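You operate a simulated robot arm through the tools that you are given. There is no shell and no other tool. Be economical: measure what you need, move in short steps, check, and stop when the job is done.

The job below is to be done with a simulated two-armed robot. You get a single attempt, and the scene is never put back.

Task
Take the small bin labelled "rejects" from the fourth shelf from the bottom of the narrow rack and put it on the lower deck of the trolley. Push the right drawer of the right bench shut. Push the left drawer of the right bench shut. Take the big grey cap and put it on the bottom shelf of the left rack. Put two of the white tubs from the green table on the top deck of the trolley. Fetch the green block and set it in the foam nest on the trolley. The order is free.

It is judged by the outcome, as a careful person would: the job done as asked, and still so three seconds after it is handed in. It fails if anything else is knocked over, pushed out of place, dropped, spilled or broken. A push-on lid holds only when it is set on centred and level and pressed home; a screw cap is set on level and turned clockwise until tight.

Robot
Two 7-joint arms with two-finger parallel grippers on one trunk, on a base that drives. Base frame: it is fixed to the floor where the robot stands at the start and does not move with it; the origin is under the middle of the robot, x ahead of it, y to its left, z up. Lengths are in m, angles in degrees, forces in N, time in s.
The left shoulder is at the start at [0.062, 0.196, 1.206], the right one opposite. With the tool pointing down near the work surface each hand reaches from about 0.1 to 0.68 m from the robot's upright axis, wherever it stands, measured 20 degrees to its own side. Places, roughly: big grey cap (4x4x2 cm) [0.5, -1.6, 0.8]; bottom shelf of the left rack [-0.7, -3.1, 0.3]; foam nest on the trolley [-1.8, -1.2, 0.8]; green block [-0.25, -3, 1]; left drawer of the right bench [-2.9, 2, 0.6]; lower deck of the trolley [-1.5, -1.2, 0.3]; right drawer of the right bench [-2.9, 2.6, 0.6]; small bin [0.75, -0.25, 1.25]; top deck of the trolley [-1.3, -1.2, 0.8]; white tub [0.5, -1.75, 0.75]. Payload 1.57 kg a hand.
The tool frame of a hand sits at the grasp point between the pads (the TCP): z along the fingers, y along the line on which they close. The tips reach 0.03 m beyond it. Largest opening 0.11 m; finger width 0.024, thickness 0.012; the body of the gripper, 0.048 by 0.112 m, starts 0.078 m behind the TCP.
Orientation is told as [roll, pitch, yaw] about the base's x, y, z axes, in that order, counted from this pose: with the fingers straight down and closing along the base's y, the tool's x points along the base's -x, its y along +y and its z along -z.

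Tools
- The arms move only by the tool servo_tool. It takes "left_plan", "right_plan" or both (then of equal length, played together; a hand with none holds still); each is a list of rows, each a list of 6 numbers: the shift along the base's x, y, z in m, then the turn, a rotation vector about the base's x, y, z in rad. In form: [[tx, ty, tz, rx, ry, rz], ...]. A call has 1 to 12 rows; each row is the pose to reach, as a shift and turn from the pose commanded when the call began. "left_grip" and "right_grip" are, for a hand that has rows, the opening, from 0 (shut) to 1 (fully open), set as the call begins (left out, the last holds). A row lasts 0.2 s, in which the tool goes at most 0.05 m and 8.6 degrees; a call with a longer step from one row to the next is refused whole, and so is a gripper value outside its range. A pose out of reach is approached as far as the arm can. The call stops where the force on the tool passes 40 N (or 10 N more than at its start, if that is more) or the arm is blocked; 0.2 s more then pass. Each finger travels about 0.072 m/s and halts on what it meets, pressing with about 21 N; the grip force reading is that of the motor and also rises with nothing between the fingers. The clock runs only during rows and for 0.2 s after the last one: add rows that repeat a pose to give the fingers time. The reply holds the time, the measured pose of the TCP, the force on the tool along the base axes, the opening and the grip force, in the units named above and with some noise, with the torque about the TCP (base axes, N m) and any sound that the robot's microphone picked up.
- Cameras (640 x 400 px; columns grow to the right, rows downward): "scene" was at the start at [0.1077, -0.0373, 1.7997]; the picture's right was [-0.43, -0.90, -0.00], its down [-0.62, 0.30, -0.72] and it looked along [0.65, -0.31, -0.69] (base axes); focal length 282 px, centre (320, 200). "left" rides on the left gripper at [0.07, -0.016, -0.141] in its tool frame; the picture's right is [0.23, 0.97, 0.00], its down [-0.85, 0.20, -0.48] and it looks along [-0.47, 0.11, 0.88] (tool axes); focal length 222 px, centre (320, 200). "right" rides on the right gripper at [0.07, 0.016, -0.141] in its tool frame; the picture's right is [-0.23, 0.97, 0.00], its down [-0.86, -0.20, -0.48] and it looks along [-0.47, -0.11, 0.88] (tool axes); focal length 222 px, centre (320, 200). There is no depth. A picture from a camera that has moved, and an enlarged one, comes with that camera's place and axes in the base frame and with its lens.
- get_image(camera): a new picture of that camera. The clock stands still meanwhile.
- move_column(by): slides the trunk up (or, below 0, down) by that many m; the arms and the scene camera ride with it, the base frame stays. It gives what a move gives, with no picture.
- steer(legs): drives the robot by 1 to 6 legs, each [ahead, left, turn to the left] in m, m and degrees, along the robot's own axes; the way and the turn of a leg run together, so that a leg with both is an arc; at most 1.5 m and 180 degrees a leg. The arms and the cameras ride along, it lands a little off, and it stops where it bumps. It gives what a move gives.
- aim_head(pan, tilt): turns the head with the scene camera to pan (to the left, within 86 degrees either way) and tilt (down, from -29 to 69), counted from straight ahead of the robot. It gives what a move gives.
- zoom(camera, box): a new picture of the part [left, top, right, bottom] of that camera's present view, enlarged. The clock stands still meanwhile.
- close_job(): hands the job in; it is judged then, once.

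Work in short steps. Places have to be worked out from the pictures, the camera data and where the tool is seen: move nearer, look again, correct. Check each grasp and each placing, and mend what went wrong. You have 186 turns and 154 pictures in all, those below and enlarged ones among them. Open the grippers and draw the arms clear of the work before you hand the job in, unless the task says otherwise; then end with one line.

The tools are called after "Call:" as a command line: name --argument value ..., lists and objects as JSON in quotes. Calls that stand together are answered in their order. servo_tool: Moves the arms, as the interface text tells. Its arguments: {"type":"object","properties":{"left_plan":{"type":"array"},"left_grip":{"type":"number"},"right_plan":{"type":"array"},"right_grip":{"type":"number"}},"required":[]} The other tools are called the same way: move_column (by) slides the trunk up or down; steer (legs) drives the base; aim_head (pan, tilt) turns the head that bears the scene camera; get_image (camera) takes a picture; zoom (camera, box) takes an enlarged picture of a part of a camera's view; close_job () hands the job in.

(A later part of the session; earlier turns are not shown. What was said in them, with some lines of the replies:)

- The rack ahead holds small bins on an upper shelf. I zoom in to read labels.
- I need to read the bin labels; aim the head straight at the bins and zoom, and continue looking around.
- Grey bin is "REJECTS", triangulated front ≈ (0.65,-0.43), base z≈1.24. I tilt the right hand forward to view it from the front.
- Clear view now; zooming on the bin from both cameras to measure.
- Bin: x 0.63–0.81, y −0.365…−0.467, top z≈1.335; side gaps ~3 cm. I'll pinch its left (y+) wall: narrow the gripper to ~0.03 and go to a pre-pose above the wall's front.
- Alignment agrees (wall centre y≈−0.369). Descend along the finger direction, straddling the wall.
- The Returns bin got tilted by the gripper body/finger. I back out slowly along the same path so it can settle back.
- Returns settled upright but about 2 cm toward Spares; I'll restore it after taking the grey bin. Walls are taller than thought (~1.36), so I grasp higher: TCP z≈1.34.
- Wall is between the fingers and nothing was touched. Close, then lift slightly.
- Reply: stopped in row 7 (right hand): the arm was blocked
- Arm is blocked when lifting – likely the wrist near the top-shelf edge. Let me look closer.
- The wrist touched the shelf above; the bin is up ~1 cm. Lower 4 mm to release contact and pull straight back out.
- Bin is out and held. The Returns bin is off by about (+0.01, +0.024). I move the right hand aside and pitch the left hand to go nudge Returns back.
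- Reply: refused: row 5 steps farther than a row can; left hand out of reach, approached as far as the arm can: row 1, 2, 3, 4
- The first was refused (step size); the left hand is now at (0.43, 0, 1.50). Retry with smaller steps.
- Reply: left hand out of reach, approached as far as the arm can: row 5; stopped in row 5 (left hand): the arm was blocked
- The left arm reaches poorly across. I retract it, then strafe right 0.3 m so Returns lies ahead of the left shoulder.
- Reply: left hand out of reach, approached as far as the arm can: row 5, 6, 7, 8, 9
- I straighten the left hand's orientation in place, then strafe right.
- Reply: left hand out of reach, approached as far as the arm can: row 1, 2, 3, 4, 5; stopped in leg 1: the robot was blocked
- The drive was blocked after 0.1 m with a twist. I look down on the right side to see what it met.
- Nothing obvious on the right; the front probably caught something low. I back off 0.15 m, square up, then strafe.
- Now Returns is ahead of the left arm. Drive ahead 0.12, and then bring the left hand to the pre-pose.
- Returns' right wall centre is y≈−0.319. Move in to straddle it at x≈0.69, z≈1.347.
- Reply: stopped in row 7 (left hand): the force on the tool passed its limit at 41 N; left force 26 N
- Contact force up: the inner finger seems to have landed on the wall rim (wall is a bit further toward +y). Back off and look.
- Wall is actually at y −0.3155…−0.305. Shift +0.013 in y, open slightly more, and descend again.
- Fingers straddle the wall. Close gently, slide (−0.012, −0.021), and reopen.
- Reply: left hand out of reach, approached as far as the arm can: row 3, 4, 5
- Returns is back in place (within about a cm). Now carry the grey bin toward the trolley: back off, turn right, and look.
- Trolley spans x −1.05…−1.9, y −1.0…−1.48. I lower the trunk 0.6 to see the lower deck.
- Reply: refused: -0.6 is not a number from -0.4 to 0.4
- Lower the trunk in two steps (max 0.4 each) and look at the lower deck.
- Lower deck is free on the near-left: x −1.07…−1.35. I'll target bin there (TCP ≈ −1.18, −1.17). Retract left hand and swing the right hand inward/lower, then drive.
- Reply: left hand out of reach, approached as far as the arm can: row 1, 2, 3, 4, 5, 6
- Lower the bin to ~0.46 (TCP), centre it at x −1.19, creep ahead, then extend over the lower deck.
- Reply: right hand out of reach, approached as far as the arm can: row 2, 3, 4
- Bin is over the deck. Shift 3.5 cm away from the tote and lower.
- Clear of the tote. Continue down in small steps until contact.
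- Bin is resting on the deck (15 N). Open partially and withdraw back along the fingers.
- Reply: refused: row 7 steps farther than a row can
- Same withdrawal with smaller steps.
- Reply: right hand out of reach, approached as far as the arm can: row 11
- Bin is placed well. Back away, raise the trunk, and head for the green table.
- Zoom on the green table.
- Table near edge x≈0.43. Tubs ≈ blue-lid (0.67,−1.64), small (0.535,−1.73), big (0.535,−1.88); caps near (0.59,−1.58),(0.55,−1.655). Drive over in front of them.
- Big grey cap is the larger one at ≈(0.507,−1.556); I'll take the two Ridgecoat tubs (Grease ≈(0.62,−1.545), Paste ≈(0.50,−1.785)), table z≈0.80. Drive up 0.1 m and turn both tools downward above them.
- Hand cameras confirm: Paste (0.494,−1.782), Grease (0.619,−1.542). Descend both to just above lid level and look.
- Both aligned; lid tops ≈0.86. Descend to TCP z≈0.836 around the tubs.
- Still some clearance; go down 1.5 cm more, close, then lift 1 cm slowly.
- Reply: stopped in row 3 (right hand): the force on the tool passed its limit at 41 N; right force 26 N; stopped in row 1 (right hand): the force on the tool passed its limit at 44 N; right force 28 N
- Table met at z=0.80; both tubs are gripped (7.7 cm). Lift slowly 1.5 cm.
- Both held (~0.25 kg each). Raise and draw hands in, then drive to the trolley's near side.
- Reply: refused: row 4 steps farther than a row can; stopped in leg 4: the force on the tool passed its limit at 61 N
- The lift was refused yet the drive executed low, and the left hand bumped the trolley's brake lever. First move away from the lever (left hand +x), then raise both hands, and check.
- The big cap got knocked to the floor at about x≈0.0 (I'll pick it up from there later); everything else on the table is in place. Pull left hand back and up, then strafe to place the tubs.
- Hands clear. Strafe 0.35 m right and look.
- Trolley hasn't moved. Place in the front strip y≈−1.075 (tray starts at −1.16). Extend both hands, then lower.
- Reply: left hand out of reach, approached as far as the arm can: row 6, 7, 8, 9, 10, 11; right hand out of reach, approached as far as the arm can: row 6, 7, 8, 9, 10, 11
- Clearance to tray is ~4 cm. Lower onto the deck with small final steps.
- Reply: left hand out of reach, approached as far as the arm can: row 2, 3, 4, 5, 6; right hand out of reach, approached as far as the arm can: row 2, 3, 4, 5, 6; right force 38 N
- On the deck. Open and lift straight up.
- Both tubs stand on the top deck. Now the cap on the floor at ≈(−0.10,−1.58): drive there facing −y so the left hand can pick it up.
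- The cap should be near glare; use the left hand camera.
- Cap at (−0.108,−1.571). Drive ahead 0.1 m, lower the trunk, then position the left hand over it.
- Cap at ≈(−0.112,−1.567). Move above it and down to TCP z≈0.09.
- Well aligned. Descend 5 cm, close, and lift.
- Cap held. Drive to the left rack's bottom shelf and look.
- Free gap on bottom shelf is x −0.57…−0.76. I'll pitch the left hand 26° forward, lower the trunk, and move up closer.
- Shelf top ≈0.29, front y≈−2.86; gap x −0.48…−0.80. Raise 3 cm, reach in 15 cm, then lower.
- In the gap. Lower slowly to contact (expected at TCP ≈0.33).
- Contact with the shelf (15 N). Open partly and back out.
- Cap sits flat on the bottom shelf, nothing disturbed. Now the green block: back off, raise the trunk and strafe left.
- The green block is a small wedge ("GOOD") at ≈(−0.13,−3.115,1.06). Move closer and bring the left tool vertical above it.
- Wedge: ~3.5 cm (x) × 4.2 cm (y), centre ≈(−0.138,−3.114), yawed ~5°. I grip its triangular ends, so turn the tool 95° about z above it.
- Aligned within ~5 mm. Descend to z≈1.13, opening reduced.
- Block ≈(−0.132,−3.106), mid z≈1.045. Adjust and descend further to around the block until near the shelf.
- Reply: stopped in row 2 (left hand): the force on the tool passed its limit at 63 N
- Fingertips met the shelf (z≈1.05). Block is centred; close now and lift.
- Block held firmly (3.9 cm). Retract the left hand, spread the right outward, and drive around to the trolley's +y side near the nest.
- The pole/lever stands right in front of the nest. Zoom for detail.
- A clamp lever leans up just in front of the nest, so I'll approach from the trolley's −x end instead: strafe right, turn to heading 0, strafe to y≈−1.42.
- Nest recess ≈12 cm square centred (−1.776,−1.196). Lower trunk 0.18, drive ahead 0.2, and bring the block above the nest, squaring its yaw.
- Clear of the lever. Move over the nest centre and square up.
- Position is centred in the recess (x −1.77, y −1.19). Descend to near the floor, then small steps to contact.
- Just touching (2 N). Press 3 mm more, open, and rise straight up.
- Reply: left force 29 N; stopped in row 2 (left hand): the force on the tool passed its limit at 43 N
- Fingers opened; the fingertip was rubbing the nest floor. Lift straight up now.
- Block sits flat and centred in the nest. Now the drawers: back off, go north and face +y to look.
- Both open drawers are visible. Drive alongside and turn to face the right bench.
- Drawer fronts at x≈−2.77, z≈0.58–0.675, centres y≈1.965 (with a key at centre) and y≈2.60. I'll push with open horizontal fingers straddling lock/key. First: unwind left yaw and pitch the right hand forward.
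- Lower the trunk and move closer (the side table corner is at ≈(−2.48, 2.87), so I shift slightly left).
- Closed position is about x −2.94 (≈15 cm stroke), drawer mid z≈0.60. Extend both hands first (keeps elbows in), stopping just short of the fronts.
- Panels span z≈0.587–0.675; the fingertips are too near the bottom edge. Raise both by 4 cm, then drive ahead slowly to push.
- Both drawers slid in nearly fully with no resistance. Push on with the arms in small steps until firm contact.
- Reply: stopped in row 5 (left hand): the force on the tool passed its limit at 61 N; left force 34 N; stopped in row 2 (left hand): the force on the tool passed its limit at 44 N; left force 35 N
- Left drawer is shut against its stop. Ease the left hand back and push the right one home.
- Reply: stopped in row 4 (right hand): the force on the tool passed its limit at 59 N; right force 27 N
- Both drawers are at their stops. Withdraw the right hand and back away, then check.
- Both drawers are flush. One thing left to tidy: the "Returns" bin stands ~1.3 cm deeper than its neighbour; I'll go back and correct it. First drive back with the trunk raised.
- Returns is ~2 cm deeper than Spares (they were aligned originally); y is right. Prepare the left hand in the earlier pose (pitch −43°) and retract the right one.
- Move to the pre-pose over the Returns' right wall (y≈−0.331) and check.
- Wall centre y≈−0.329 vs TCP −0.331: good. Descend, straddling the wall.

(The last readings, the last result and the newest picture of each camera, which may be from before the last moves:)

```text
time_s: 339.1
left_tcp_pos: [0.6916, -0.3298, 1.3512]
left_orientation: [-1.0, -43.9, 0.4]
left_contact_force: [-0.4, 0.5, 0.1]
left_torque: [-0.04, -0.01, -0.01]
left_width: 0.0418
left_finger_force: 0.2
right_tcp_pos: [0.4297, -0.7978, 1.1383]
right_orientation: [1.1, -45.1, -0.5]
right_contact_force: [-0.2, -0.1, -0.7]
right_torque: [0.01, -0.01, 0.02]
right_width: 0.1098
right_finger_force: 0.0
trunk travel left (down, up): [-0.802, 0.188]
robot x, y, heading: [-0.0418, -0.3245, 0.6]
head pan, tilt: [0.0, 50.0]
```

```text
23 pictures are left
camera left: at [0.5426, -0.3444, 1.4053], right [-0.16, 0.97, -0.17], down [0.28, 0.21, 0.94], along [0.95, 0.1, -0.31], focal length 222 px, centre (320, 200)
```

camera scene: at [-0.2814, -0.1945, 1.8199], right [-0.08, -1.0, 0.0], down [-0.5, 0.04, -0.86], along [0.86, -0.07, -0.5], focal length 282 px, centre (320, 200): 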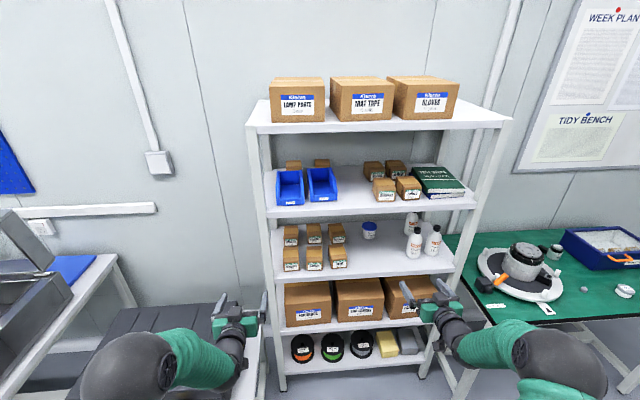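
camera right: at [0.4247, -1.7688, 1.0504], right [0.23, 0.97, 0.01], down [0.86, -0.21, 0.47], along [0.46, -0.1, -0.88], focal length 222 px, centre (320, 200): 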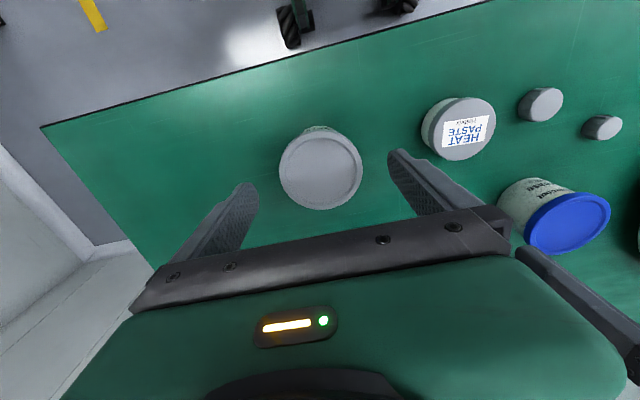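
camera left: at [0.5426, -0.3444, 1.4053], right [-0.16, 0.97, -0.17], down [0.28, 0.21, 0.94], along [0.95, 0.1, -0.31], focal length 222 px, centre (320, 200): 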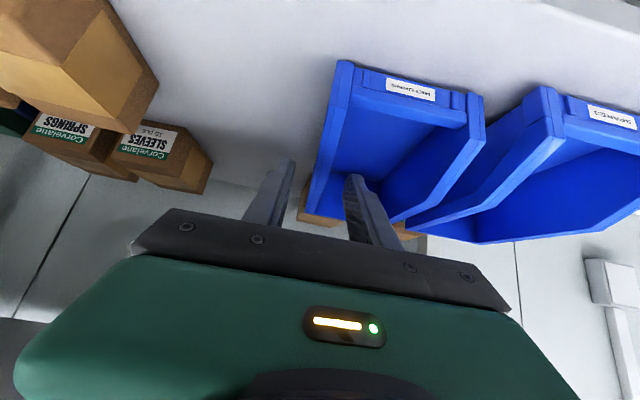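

Straddled without contact. Close, pull 2.1 cm toward −x, then release and retreat.

Call:
servo_tool --left_plan '[[0, 0, 0, 0, 0, 0], [0, 0, 0, 0, 0, 0], [0, 0, 0, 0, 0, 0], [-0.007, 0, 0, 0, 0, 0], [-0.014, 0, 0, 0, 0, 0], [-0.021, 0, 0, 0, 0, 0], [-0.021, 0, 0, 0, 0, 0]]' --left_grip 0

Call:
servo_tool --left_plan '[[0, 0, 0, 0, 0, 0], [0, 0, 0, 0, 0, 0], [-0.005, 0, 0.01, 0, 0, 0], [-0.02, 0, 0.03, 0, 0, 0], [-0.05, 0, 0.055, 0, 0, 0], [-0.09, 0, 0.07, 0, 0, 0], [-0.13, 0, 0.08, 0, 0, 0], [-0.17, 0, 0.08, 0, 0, 0], [-0.2, 0.01, 0.08, 0, 0, 0]]' --left_grip 0.38

Call:
steer --legs '[[-0.36, 0, 0]]'

Call:
aim_head --pan 0 --tilt 30

Call:
get_image --camera "scene"

```text
time_s: 340.7
left_tcp_pos: [0.6702, -0.3325, 1.3486]
left_orientation: [-0.9, -43.9, 0.3]
left_contact_force: [1.6, -0.4, 4.3]
left_torque: [0.09, -0.12, -0.04]
left_width: 0.0113
left_finger_force: 21.1
right_tcp_pos: [0.4298, -0.7999, 1.1375]
right_orientation: [1.3, -45.1, -0.6]
right_contact_force: [-0.5, 0.7, 1.0]
right_torque: [0.04, 0.0, 0.02]
right_width: 0.1099
right_finger_force: 0.2
trunk travel left (down, up): [-0.802, 0.188]
robot x, y, heading: [-0.0428, -0.3257, 0.6]
head pan, tilt: [0.0, 50.0]
```

```text
time_s: 342.7
left_tcp_pos: [0.4688, -0.3228, 1.4307]
left_orientation: [-0.9, -44.0, 0.2]
left_contact_force: [0.4, 0.4, -1.1]
left_torque: [-0.03, -0.01, -0.04]
left_width: 0.0417
left_finger_force: 0.0
right_tcp_pos: [0.4283, -0.8005, 1.1385]
right_orientation: [1.1, -45.1, -0.7]
right_contact_force: [0.0, 0.1, -0.8]
right_torque: [0.0, -0.01, 0.01]
right_width: 0.1102
right_finger_force: 0.1
trunk travel left (down, up): [-0.802, 0.188]
robot x, y, heading: [-0.0452, -0.3219, 0.3]
head pan, tilt: [0.0, 50.0]
```

```text
time_s: 345.0
left_tcp_pos: [0.1161, -0.3277, 1.4282]
left_orientation: [-0.9, -43.7, 0.3]
left_contact_force: [0.3, 0.3, 0.4]
left_torque: [0.01, 0.01, 0.01]
left_width: 0.0416
left_finger_force: 0.0
right_tcp_pos: [0.0731, -0.8041, 1.1352]
right_orientation: [1.4, -44.9, -0.7]
right_contact_force: [0.3, 0.3, -0.3]
right_torque: [-0.01, 0.02, 0.01]
right_width: 0.11
right_finger_force: 0.0
trunk travel left (down, up): [-0.802, 0.188]
robot x, y, heading: [-0.4027, -0.3256, 0.4]
head pan, tilt: [0.0, 50.0]
```

```text
time_s: 345.8
left_tcp_pos: [0.1132, -0.3276, 1.4291]
left_orientation: [-0.9, -44.1, 0.3]
left_contact_force: [-0.2, -0.1, 0.0]
left_torque: [-0.03, -0.01, 0.01]
left_width: 0.0419
left_finger_force: 0.1
right_tcp_pos: [0.0683, -0.8035, 1.139]
right_orientation: [1.3, -45.1, -0.7]
right_contact_force: [0.5, 0.2, -0.5]
right_torque: [0.0, -0.01, -0.02]
right_width: 0.1102
right_finger_force: 0.1
trunk travel left (down, up): [-0.802, 0.188]
robot x, y, heading: [-0.4013, -0.3288, 0.2]
head pan, tilt: [0.0, 30.0]
```

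```text
22 pictures are left
camera scene: at [-0.2774, -0.3311, 1.8201], right [0.01, -1.0, 0.0], down [-0.5, 0.0, -0.86], along [0.86, 0.01, -0.5], focal length 282 px, centre (320, 200)
```

scene: 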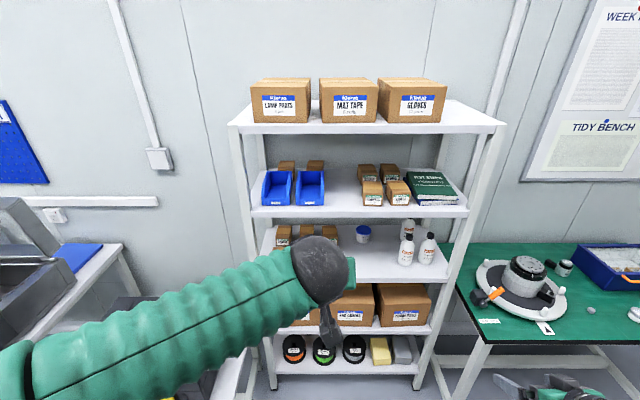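

Call:
zoom --camera "scene" --box '[250, 155, 350, 215]'

Call:
aim_head --pan -80 --tilt 35

Call:
get_image --camera "scene"

```text
6.40 times, centred on (300, 185) of scene
camera zoom: at [-0.2774, -0.3311, 1.8201], right [0.01, -1.0, 0.0], down [-0.5, 0.0, -0.86], along [0.86, 0.01, -0.5], focal length 1802 px, centre (448, 296)
```

zoom: 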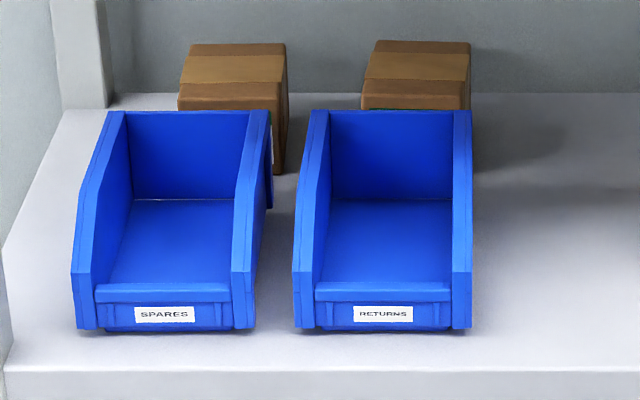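

```text
time_s: 347.4
left_tcp_pos: [0.1113, -0.3269, 1.4307]
left_orientation: [-1.0, -43.8, 0.3]
left_contact_force: [-0.1, -0.7, 0.2]
left_torque: [-0.03, 0.01, 0.01]
left_width: 0.0417
left_finger_force: 0.0
right_tcp_pos: [0.0692, -0.8033, 1.138]
right_orientation: [1.3, -45.0, -0.7]
right_contact_force: [0.2, 0.4, 0.2]
right_torque: [0.02, 0.0, 0.0]
right_width: 0.1098
right_finger_force: 0.0
trunk travel left (down, up): [-0.802, 0.188]
robot x, y, heading: [-0.4015, -0.3295, 0.5]
head pan, tilt: [-80.0, 35.0]
```

```text
20 pictures are left
camera scene: at [-0.352, -0.4177, 1.8124], right [-0.98, -0.18, 0.0], down [-0.1, 0.57, -0.82], along [0.15, -0.81, -0.57], focal length 282 px, centre (320, 200)
```

scene: 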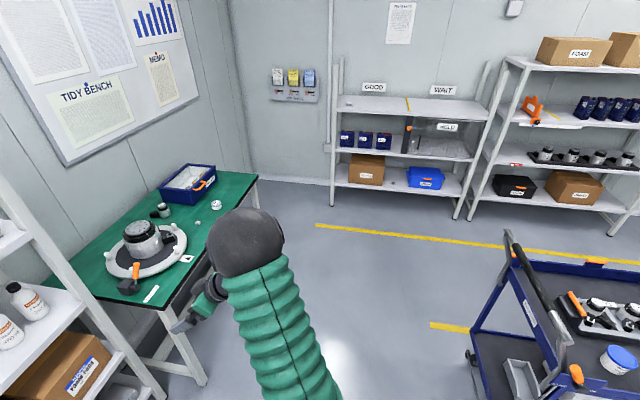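

Returns is aligned again; cap, rack, tubs and table items look right. Open the left gripper fully, then hand in.

Call:
servo_tool --left_plan '[[0, 0, 0, 0, 0, 0], [0, 0, 0, 0, 0, 0], [0, 0, 0, 0, 0, 0], [0, 0, 0, 0, 0, 0], [0, 0, 0, 0, 0, 0]]' --left_grip 1

Call:
zoom --camera "scene" --box '[460, 220, 640, 400]'

```text
time_s: 348.6
left_tcp_pos: [0.1134, -0.3261, 1.4298]
left_orientation: [-1.1, -43.9, 0.4]
left_contact_force: [0.2, 0.6, 0.5]
left_torque: [-0.04, -0.01, 0.02]
left_width: 0.1103
left_finger_force: 0.1
right_tcp_pos: [0.068, -0.8036, 1.1363]
right_orientation: [1.3, -45.1, -0.6]
right_contact_force: [0.1, -0.1, -0.1]
right_torque: [0.01, 0.0, 0.0]
right_width: 0.11
right_finger_force: 0.0
trunk travel left (down, up): [-0.802, 0.188]
robot x, y, heading: [-0.4018, -0.3284, 0.0]
head pan, tilt: [-80.0, 35.0]
```

```text
2.22 times, centred on (550, 310) of scene
camera zoom: at [-0.352, -0.4177, 1.8124], right [-0.98, -0.18, 0.0], down [-0.1, 0.57, -0.82], along [0.15, -0.81, -0.57], focal length 626 px, centre (-191, -44)
```

zoom: 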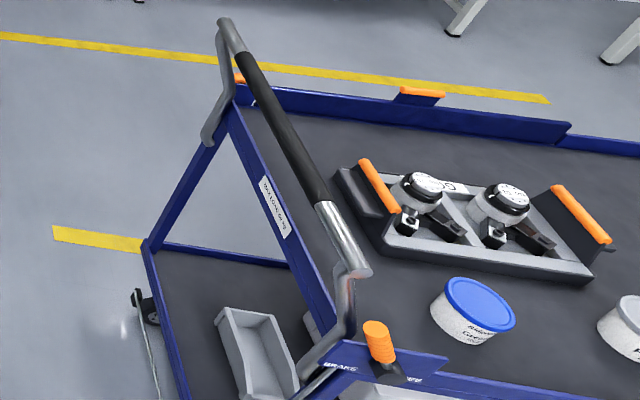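

Everything is in place, including the trolley's brake lever and tubs. Hand in.

Call:
close_job

```text
The job is handed in.
```

All six parts are done and handed in. The big cap now on the bottom shelf of the left rack is lying open side up: I knocked it off the green table and picked it up from the floor. I shifted the neighbouring "Returns" bin while taking the "rejects" bin, then put it back in line. I also bumped the trolley's brake lever; it looks unchanged. For the two tubs I took Grease and Paste.
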